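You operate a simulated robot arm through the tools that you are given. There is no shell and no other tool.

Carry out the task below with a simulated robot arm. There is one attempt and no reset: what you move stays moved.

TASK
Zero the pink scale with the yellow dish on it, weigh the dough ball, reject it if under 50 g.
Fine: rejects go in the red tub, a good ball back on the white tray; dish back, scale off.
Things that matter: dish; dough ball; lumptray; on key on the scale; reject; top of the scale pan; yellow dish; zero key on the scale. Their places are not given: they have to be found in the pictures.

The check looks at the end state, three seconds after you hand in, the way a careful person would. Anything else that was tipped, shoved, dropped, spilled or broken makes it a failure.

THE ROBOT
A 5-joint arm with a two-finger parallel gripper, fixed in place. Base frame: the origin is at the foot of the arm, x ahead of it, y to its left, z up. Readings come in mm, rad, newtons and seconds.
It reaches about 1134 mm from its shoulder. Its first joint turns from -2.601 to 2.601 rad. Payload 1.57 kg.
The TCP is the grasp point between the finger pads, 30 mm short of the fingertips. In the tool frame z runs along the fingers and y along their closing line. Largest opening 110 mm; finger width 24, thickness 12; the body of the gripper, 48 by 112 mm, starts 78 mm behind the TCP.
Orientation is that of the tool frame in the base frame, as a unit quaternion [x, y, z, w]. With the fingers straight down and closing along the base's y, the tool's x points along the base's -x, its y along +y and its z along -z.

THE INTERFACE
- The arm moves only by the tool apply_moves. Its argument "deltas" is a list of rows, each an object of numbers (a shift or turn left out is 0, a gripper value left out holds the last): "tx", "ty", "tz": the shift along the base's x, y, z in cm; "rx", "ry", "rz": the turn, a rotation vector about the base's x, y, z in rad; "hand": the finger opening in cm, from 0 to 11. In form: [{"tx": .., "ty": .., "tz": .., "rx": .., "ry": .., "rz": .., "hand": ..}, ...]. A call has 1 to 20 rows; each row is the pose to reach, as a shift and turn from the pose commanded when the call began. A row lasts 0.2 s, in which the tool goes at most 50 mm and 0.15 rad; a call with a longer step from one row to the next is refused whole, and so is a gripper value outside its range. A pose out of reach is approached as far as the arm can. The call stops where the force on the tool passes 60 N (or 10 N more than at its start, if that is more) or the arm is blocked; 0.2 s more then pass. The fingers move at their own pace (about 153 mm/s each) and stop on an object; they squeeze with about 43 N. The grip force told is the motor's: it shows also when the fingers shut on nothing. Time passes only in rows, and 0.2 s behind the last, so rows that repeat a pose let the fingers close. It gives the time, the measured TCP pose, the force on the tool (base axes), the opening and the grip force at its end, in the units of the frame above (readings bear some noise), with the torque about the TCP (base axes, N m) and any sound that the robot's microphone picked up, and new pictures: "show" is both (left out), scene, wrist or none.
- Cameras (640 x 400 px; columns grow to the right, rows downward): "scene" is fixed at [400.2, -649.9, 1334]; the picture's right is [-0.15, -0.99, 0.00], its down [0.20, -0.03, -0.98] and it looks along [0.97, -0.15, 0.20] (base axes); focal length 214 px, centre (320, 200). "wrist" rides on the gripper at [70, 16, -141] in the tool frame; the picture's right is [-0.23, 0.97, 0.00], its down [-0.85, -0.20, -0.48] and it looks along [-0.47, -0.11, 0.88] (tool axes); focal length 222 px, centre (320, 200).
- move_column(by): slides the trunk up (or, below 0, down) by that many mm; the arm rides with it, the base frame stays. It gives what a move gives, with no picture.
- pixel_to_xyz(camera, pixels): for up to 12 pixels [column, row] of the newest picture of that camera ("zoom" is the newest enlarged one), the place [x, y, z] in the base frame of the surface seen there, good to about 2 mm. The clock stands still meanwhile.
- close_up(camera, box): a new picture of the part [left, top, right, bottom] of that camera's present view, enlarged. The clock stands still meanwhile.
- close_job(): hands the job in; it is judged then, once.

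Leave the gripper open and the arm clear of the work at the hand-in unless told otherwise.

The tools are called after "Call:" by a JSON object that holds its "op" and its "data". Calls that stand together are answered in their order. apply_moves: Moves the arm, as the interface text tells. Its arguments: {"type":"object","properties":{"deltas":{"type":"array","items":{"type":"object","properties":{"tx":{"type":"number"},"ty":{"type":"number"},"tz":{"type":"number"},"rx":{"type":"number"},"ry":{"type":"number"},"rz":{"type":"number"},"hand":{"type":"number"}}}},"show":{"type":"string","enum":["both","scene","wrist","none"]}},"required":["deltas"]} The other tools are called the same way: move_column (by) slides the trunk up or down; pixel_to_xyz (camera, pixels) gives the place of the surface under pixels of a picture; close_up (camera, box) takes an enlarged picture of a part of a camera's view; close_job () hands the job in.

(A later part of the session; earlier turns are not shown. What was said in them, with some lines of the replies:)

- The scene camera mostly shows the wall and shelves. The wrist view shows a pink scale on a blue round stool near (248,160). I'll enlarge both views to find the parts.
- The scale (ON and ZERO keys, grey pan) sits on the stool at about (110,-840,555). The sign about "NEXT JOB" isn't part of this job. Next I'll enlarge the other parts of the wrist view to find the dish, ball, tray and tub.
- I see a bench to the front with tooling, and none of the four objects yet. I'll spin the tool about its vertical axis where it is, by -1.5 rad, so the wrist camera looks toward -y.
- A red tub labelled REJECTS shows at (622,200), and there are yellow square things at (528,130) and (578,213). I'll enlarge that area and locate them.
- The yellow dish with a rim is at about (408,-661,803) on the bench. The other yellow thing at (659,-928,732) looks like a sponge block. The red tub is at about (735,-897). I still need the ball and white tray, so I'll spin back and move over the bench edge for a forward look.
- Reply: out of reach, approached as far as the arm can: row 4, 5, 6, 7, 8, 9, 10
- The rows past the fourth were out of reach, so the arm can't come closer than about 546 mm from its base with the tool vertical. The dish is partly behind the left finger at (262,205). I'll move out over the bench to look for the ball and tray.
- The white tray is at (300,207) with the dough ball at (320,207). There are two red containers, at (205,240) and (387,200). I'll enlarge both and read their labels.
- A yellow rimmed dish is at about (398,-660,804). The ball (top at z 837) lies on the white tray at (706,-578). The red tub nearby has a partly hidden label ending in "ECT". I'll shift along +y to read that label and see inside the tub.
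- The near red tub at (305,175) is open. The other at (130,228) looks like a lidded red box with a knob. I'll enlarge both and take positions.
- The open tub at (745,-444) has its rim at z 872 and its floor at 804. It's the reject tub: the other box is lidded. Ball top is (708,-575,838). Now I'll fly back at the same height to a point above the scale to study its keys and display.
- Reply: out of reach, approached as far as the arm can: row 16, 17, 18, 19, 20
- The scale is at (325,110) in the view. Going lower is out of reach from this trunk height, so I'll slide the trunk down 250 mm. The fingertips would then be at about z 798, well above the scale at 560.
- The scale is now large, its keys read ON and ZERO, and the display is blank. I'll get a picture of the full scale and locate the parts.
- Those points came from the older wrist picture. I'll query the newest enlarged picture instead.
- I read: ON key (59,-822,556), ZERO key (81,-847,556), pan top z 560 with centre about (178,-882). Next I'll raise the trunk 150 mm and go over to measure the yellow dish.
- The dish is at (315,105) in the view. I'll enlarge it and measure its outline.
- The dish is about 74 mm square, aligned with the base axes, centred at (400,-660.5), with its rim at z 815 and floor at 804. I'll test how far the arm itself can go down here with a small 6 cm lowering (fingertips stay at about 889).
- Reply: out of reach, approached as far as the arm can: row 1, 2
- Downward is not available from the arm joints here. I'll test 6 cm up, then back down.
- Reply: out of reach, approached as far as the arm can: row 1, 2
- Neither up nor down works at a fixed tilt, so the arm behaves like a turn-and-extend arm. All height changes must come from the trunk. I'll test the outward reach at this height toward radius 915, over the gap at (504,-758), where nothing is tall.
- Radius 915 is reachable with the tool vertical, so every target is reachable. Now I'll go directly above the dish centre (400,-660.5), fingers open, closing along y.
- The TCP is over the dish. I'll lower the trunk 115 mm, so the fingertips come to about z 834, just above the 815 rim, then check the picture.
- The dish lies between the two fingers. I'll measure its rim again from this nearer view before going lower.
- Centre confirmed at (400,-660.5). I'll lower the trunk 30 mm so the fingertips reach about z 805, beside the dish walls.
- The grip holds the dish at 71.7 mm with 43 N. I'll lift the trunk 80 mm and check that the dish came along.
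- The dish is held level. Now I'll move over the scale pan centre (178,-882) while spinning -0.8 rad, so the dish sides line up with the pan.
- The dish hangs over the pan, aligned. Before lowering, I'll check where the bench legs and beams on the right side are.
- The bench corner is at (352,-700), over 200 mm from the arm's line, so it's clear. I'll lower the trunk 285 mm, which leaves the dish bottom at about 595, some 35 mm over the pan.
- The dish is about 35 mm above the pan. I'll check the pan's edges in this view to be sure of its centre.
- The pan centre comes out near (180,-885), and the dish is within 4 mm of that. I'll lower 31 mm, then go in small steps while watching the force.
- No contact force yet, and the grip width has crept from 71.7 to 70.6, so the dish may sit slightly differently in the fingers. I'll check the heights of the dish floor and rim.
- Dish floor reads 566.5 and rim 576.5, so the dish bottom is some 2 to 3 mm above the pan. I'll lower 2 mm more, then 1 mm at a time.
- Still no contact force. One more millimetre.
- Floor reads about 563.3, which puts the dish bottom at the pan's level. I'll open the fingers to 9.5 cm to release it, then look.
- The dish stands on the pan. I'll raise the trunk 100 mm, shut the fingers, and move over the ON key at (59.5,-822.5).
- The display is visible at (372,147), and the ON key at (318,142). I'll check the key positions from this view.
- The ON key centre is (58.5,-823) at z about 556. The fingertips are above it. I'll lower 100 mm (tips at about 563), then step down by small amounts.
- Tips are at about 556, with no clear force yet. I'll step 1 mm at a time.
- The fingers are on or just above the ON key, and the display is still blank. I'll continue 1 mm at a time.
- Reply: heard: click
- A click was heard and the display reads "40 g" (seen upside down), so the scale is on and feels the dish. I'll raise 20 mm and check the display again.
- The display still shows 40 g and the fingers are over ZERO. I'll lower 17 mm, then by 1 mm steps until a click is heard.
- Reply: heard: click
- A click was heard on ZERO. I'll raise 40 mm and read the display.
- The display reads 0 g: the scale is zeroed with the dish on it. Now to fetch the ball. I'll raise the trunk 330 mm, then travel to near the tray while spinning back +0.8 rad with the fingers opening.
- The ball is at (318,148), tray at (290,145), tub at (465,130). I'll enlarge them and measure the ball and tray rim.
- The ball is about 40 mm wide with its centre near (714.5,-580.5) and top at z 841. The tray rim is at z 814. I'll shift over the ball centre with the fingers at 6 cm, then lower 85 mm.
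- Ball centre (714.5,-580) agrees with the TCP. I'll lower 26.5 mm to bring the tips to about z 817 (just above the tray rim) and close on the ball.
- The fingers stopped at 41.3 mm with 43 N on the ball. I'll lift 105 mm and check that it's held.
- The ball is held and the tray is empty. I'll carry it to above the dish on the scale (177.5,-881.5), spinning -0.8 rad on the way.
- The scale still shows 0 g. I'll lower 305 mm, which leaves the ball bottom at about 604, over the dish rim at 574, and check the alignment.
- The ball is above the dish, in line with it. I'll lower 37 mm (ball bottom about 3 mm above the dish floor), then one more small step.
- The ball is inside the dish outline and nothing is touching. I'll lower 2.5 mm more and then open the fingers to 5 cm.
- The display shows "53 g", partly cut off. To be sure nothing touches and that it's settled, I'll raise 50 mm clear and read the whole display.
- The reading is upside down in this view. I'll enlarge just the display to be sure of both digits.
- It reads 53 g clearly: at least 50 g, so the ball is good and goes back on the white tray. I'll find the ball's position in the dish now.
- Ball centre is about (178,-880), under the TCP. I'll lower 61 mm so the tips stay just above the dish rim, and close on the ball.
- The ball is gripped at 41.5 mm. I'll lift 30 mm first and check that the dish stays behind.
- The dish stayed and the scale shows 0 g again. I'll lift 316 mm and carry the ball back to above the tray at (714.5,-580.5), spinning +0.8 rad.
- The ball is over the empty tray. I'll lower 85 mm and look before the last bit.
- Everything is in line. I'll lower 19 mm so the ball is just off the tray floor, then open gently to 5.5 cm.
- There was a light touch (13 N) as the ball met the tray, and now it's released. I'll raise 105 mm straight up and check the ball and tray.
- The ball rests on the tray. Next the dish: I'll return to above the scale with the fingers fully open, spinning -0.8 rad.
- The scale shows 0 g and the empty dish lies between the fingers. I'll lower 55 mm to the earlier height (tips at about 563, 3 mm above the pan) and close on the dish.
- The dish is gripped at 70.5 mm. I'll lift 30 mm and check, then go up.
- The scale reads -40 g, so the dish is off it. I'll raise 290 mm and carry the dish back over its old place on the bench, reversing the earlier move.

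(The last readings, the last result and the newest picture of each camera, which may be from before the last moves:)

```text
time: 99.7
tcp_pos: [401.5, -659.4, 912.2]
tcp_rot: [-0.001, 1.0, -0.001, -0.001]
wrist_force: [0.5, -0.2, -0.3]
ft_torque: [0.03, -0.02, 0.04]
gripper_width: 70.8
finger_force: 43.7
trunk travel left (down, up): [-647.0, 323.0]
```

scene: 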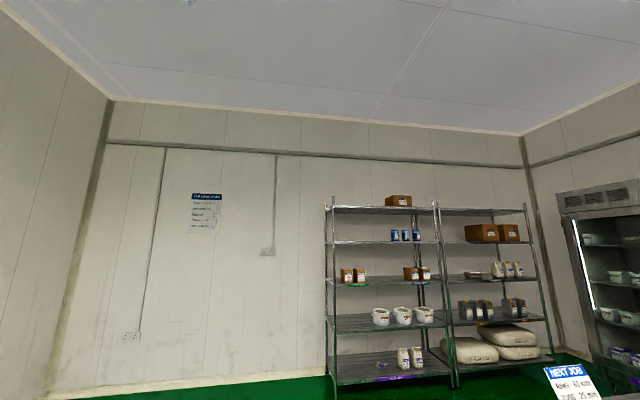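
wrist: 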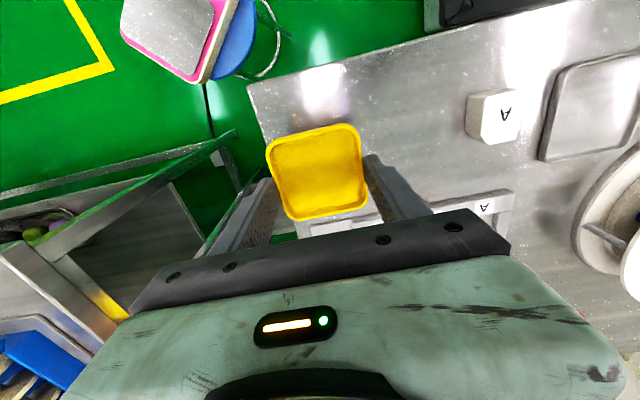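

The dish is over its old place. I'll lower 75 mm, then measure the dish floor height before the last few millimetres.

Call:
{"op": "move_column", "data": {"by": -75}}

Call:
{"op": "close_up", "data": {"camera": "wrist", "box": [250, 100, 390, 220]}}

Call:
{"op": "pixel_to_xyz", "data": {"camera": "zoom", "pixels": [[300, 200], [320, 240], [280, 180], [340, 260], [300, 220], [500, 60], [560, 120]]}}

```text
time: 100.8
tcp_pos: [402.0, -658.3, 839.3]
tcp_rot: [0.0, 1.0, 0.0, -0.001]
wrist_force: [1.2, 0.8, -0.2]
ft_torque: [-0.01, -0.02, -0.01]
gripper_width: 70.9
finger_force: 42.4
trunk travel left (down, up): [-572.0, 398.0]
```

```text
3.33 times, centred on (320, 160) of wrist
```

zoom: 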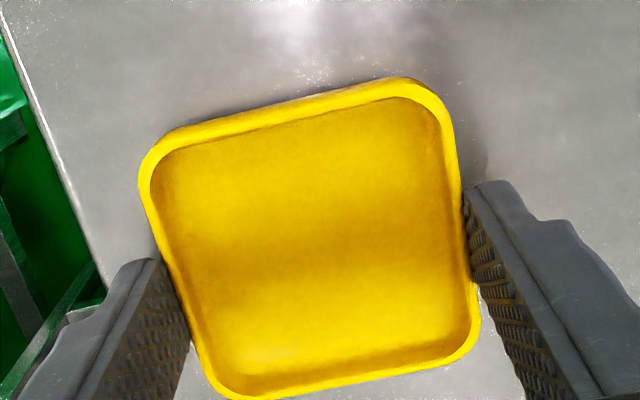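

```text
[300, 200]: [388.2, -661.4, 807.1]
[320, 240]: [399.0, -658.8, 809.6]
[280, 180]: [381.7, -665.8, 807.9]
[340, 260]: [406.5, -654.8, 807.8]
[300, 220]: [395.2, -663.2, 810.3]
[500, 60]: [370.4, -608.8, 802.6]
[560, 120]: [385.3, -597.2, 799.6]
```

The dish floor reads about 808, so it's some 4.5 mm above its rest height. I'll check its sideways place against the original centre (400,-660.5).

Call:
{"op": "pixel_to_xyz", "data": {"camera": "zoom", "pixels": [[145, 200], [457, 165], [290, 107], [345, 383], [160, 250], [470, 230], [330, 97], [310, 392], [400, 80], [240, 396]]}}

```text
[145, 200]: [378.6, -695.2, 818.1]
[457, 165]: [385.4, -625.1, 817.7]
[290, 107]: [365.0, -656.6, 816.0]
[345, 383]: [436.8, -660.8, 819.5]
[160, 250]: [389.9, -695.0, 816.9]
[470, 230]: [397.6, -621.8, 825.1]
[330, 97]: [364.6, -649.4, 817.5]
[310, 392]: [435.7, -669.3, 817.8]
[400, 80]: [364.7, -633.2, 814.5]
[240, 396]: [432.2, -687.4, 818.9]
```

The dish centre is (400.6,-659.8), within 1 mm of where it was. I'll lower 3 mm, then 1 mm, watching the force.

Call:
{"op": "move_column", "data": {"by": -3}}

Call:
{"op": "move_column", "data": {"by": -1}}

Call:
{"op": "close_up", "data": {"camera": "wrist", "box": [250, 100, 390, 220]}}

Call:
{"op": "pixel_to_xyz", "data": {"camera": "zoom", "pixels": [[300, 200], [320, 240], [280, 180], [340, 260], [300, 220], [360, 200], [400, 240], [250, 230]]}}

```text
time: 101.3
tcp_pos: [401.1, -658.7, 836.9]
tcp_rot: [0.0, 1.0, 0.001, -0.001]
wrist_force: [0.0, -0.2, -0.2]
ft_torque: [0.0, -0.02, -0.01]
gripper_width: 70.9
finger_force: 42.9
trunk travel left (down, up): [-569.0, 401.0]
```

```text
time: 101.8
tcp_pos: [402.6, -659.5, 835.0]
tcp_rot: [0.0, 1.0, -0.001, 0.0]
wrist_force: [1.7, -2.2, 9.6]
ft_torque: [0.02, 0.04, 0.04]
gripper_width: 70.9
finger_force: 43.1
trunk travel left (down, up): [-568.0, 402.0]
```

```text
3.33 times, centred on (320, 160) of wrist
```

zoom: 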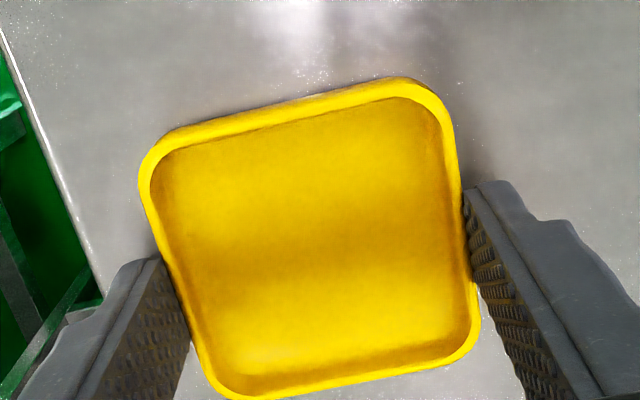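

```text
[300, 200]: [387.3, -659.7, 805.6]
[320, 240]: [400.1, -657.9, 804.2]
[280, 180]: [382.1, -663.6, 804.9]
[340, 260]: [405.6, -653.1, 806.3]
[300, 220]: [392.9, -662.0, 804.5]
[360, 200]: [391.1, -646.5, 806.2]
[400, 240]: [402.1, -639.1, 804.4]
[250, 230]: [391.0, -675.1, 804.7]
```

A 9.6 N upward push tells me the dish has met the bench. I'll open the fingers to release it.

Call:
{"op": "apply_moves", "data": {"deltas": [{"hand": 7.4}, {"hand": 8}, {"hand": 9.5}, {"hand": 10.5}, {"hand": 10.5}], "show": "none"}}

Call:
{"op": "move_column", "data": {"by": 110}}

Call:
{"op": "apply_moves", "data": {"deltas": [{"hand": 10.5}], "show": "wrist"}}

Call:
{"op": "close_up", "data": {"camera": "wrist", "box": [250, 80, 410, 200]}}

```text
time: 103.0
tcp_pos: [401.9, -659.4, 833.9]
tcp_rot: [0.0, 1.0, 0.0, -0.001]
wrist_force: [-0.6, 0.6, 1.0]
ft_torque: [0.01, 0.0, 0.01]
gripper_width: 105.2
finger_force: 0.0
trunk travel left (down, up): [-568.0, 402.0]
```

```text
time: 104.5
tcp_pos: [401.5, -658.8, 945.4]
tcp_rot: [0.0, 1.0, 0.0, -0.001]
wrist_force: [0.1, 0.7, -0.4]
ft_torque: [-0.02, 0.02, -0.01]
gripper_width: 105.3
finger_force: 0.1
trunk travel left (down, up): [-678.0, 292.0]
```

```text
time: 104.9
tcp_pos: [402.0, -659.7, 944.5]
tcp_rot: [-0.001, 1.0, 0.0, -0.001]
wrist_force: [0.9, 0.5, 0.3]
ft_torque: [-0.04, -0.05, -0.03]
gripper_width: 105.2
finger_force: 0.1
trunk travel left (down, up): [-678.0, 292.0]
```

wrist: 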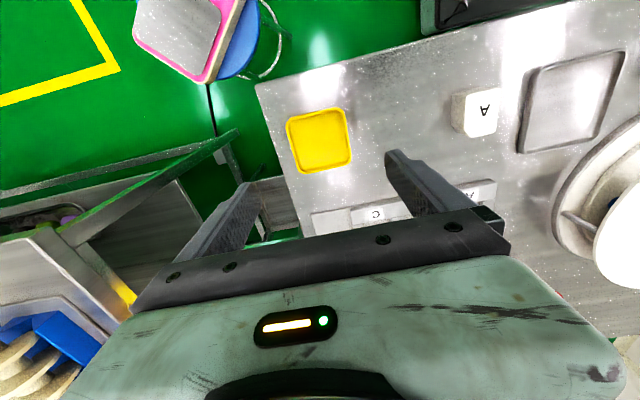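

```text
3.33 times, centred on (330, 140) of wrist
```

zoom: 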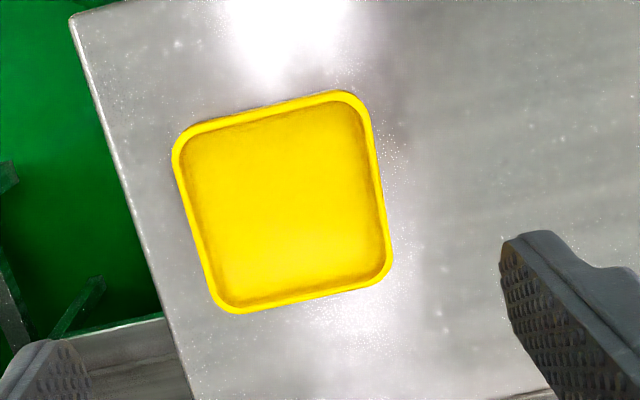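

The dish is back in its place. Now to switch the scale off, I'll close the fingers and go above the ON key (59,-822), spinning -0.8 rad, and then lower to 20 mm above it.

Call:
{"op": "apply_moves", "data": {"deltas": [{"tx": -3.4, "ty": -1.6, "rz": -0.08, "hand": 0}, {"tx": -6.9, "ty": -3.3, "rz": -0.16, "hand": 0}, {"tx": -10.3, "ty": -4.9, "rz": -0.24, "hand": 0}, {"tx": -13.7, "ty": -6.5, "rz": -0.32, "hand": 0}, {"tx": -17.2, "ty": -8.2, "rz": -0.4, "hand": 0}, {"tx": -20.6, "ty": -9.8, "rz": -0.48, "hand": 0}, {"tx": -24, "ty": -11.4, "rz": -0.56, "hand": 0}, {"tx": -27.4, "ty": -13, "rz": -0.64, "hand": 0}, {"tx": -30.9, "ty": -14.7, "rz": -0.72, "hand": 0}, {"tx": -34.3, "ty": -16.3, "rz": -0.8, "hand": 0}, {"tx": -34.3, "ty": -16.3, "rz": -0.8, "hand": 0}], "show": "none"}}

Call:
{"op": "move_column", "data": {"by": -343}}

Call:
{"op": "apply_moves", "data": {"deltas": [{"hand": 0}], "show": "wrist"}}

Call:
{"op": "close_up", "data": {"camera": "wrist", "box": [240, 60, 440, 220]}}

```text
time: 107.3
tcp_pos: [59.1, -821.8, 944.8]
tcp_rot: [0.39, 0.921, 0.0, -0.001]
wrist_force: [0.3, -0.3, 0.5]
ft_torque: [0.03, 0.03, -0.03]
gripper_width: 0.0
finger_force: 21.0
trunk travel left (down, up): [-678.0, 292.0]
```

```text
time: 110.6
tcp_pos: [58.4, -822.3, 601.6]
tcp_rot: [0.389, 0.921, 0.0, -0.001]
wrist_force: [1.2, 0.3, 0.3]
ft_torque: [-0.01, 0.03, 0.0]
gripper_width: 0.0
finger_force: 21.5
trunk travel left (down, up): [-335.0, 635.0]
```

```text
time: 111.0
tcp_pos: [58.4, -823.1, 602.0]
tcp_rot: [0.389, 0.921, 0.0, -0.001]
wrist_force: [0.0, -0.6, -0.5]
ft_torque: [0.0, 0.04, -0.02]
gripper_width: 0.1
finger_force: 21.4
trunk travel left (down, up): [-335.0, 635.0]
```

wrist: 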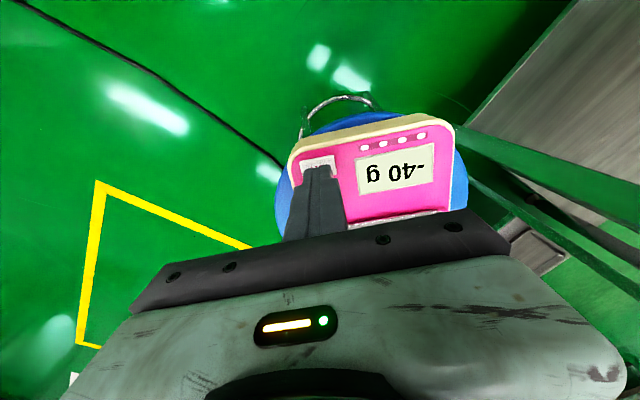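

```text
2.50 times, centred on (340, 140) of wrist
```

zoom: 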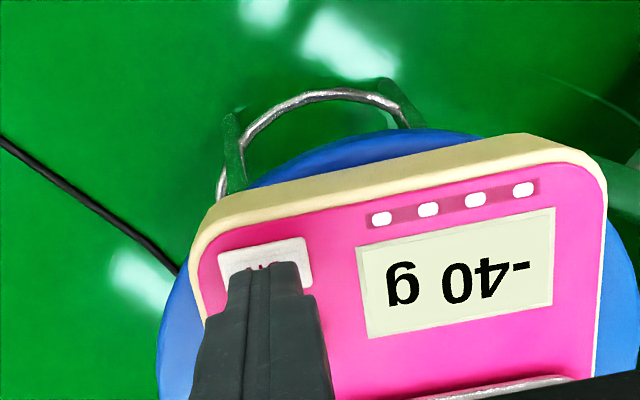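

The scale is on and shows -40 g with the pan empty. I'll press ON again: 17 mm down, then 1 mm steps until the click.

Call:
{"op": "move_column", "data": {"by": -17}}

Call:
{"op": "move_column", "data": {"by": -1}}

Call:
{"op": "move_column", "data": {"by": -1}}

Call:
{"op": "close_up", "data": {"camera": "wrist", "box": [240, 60, 440, 220]}}

```text
time: 111.7
tcp_pos: [59.1, -821.8, 583.4]
tcp_rot: [0.389, 0.921, 0.0, -0.001]
wrist_force: [-0.5, -0.3, 0.2]
ft_torque: [0.01, -0.03, 0.01]
gripper_width: 0.0
finger_force: 21.0
trunk travel left (down, up): [-318.0, 652.0]
```

```text
time: 112.2
tcp_pos: [58.9, -822.4, 583.4]
tcp_rot: [0.389, 0.921, 0.001, -0.001]
wrist_force: [-0.3, -0.4, 0.5]
ft_torque: [0.01, 0.0, -0.02]
gripper_width: 0.1
finger_force: 20.7
trunk travel left (down, up): [-317.0, 653.0]
```

```text
time: 112.7
tcp_pos: [59.9, -822.7, 583.0]
tcp_rot: [0.388, 0.921, 0.0, -0.001]
wrist_force: [-0.8, -0.7, 2.0]
ft_torque: [0.02, 0.01, 0.01]
gripper_width: 0.0
finger_force: 21.7
trunk travel left (down, up): [-316.0, 654.0]
heard: click
```

```text
2.50 times, centred on (340, 140) of wrist
```

zoom: 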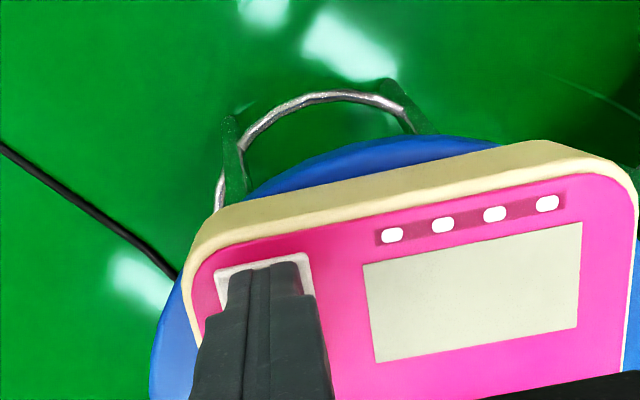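

The click was heard and the display went blank. I'll raise 150 mm, open the fingers and confirm that the scale stays off.

Call:
{"op": "move_column", "data": {"by": 300}}

Call:
{"op": "apply_moves", "data": {"deltas": [{"hand": 11}, {"hand": 11}, {"hand": 11}, {"hand": 11}], "show": "wrist"}}

Call:
{"op": "close_up", "data": {"camera": "wrist", "box": [250, 60, 450, 220]}}

```text
time: 115.7
tcp_pos: [60.2, -821.7, 882.9]
tcp_rot: [0.389, 0.921, 0.0, 0.0]
wrist_force: [-0.2, -0.5, 0.7]
ft_torque: [0.01, 0.01, -0.01]
gripper_width: 0.3
finger_force: 21.4
trunk travel left (down, up): [-616.0, 354.0]
```

```text
time: 116.7
tcp_pos: [59.6, -822.6, 881.3]
tcp_rot: [0.39, 0.921, 0.0, 0.0]
wrist_force: [0.0, -0.2, -0.5]
ft_torque: [0.03, -0.04, 0.02]
gripper_width: 110.1
finger_force: 0.1
trunk travel left (down, up): [-616.0, 354.0]
```

wrist: 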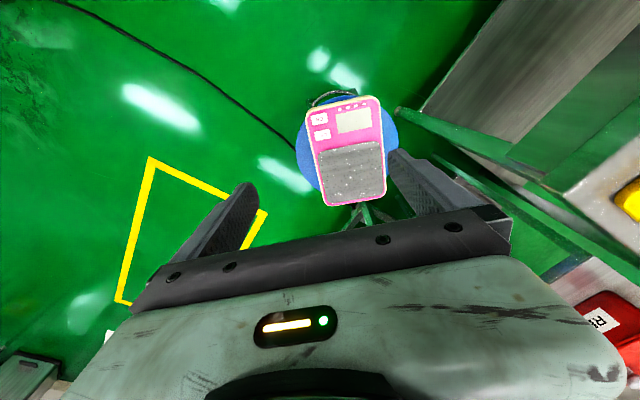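

```text
2.50 times, centred on (350, 140) of wrist
```

zoom: 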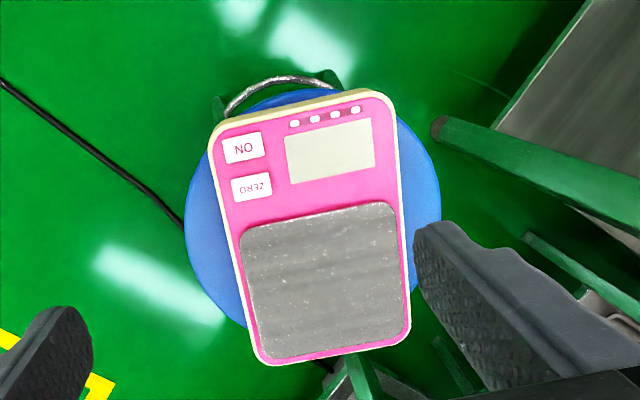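

The scale is off with an empty pan, the dish is back in its place, and the 53 g ball is on the white tray. The gripper is open and clear of everything, so I'm handing the job in.

Call:
{"op": "close_job", "data": {}}

```text
The job is handed in.
```

The dough ball weighed 53 g, so it passed the 50 g limit and is back on the white tray.

- **Weighing:** With the yellow dish on the pan, I switched the scale on. It read 40 g, and ZERO brought it to 0 g. With the ball in the dish it read 53 g, both right after release and with the gripper raised clear. It returned to 0 g once the ball came out.
- **Dish:** It's back on the bench, within about 1 mm of where it started.
- **Scale:** I pressed ON again to switch it off, and the display stayed blank after the arm moved away.
- **Arm:** I left it raised clear of everything with the gripper open.

When I set the ball down on the tray there was a light contact force of about 13 N. In the picture afterwards the ball and tray looked undisturbed.
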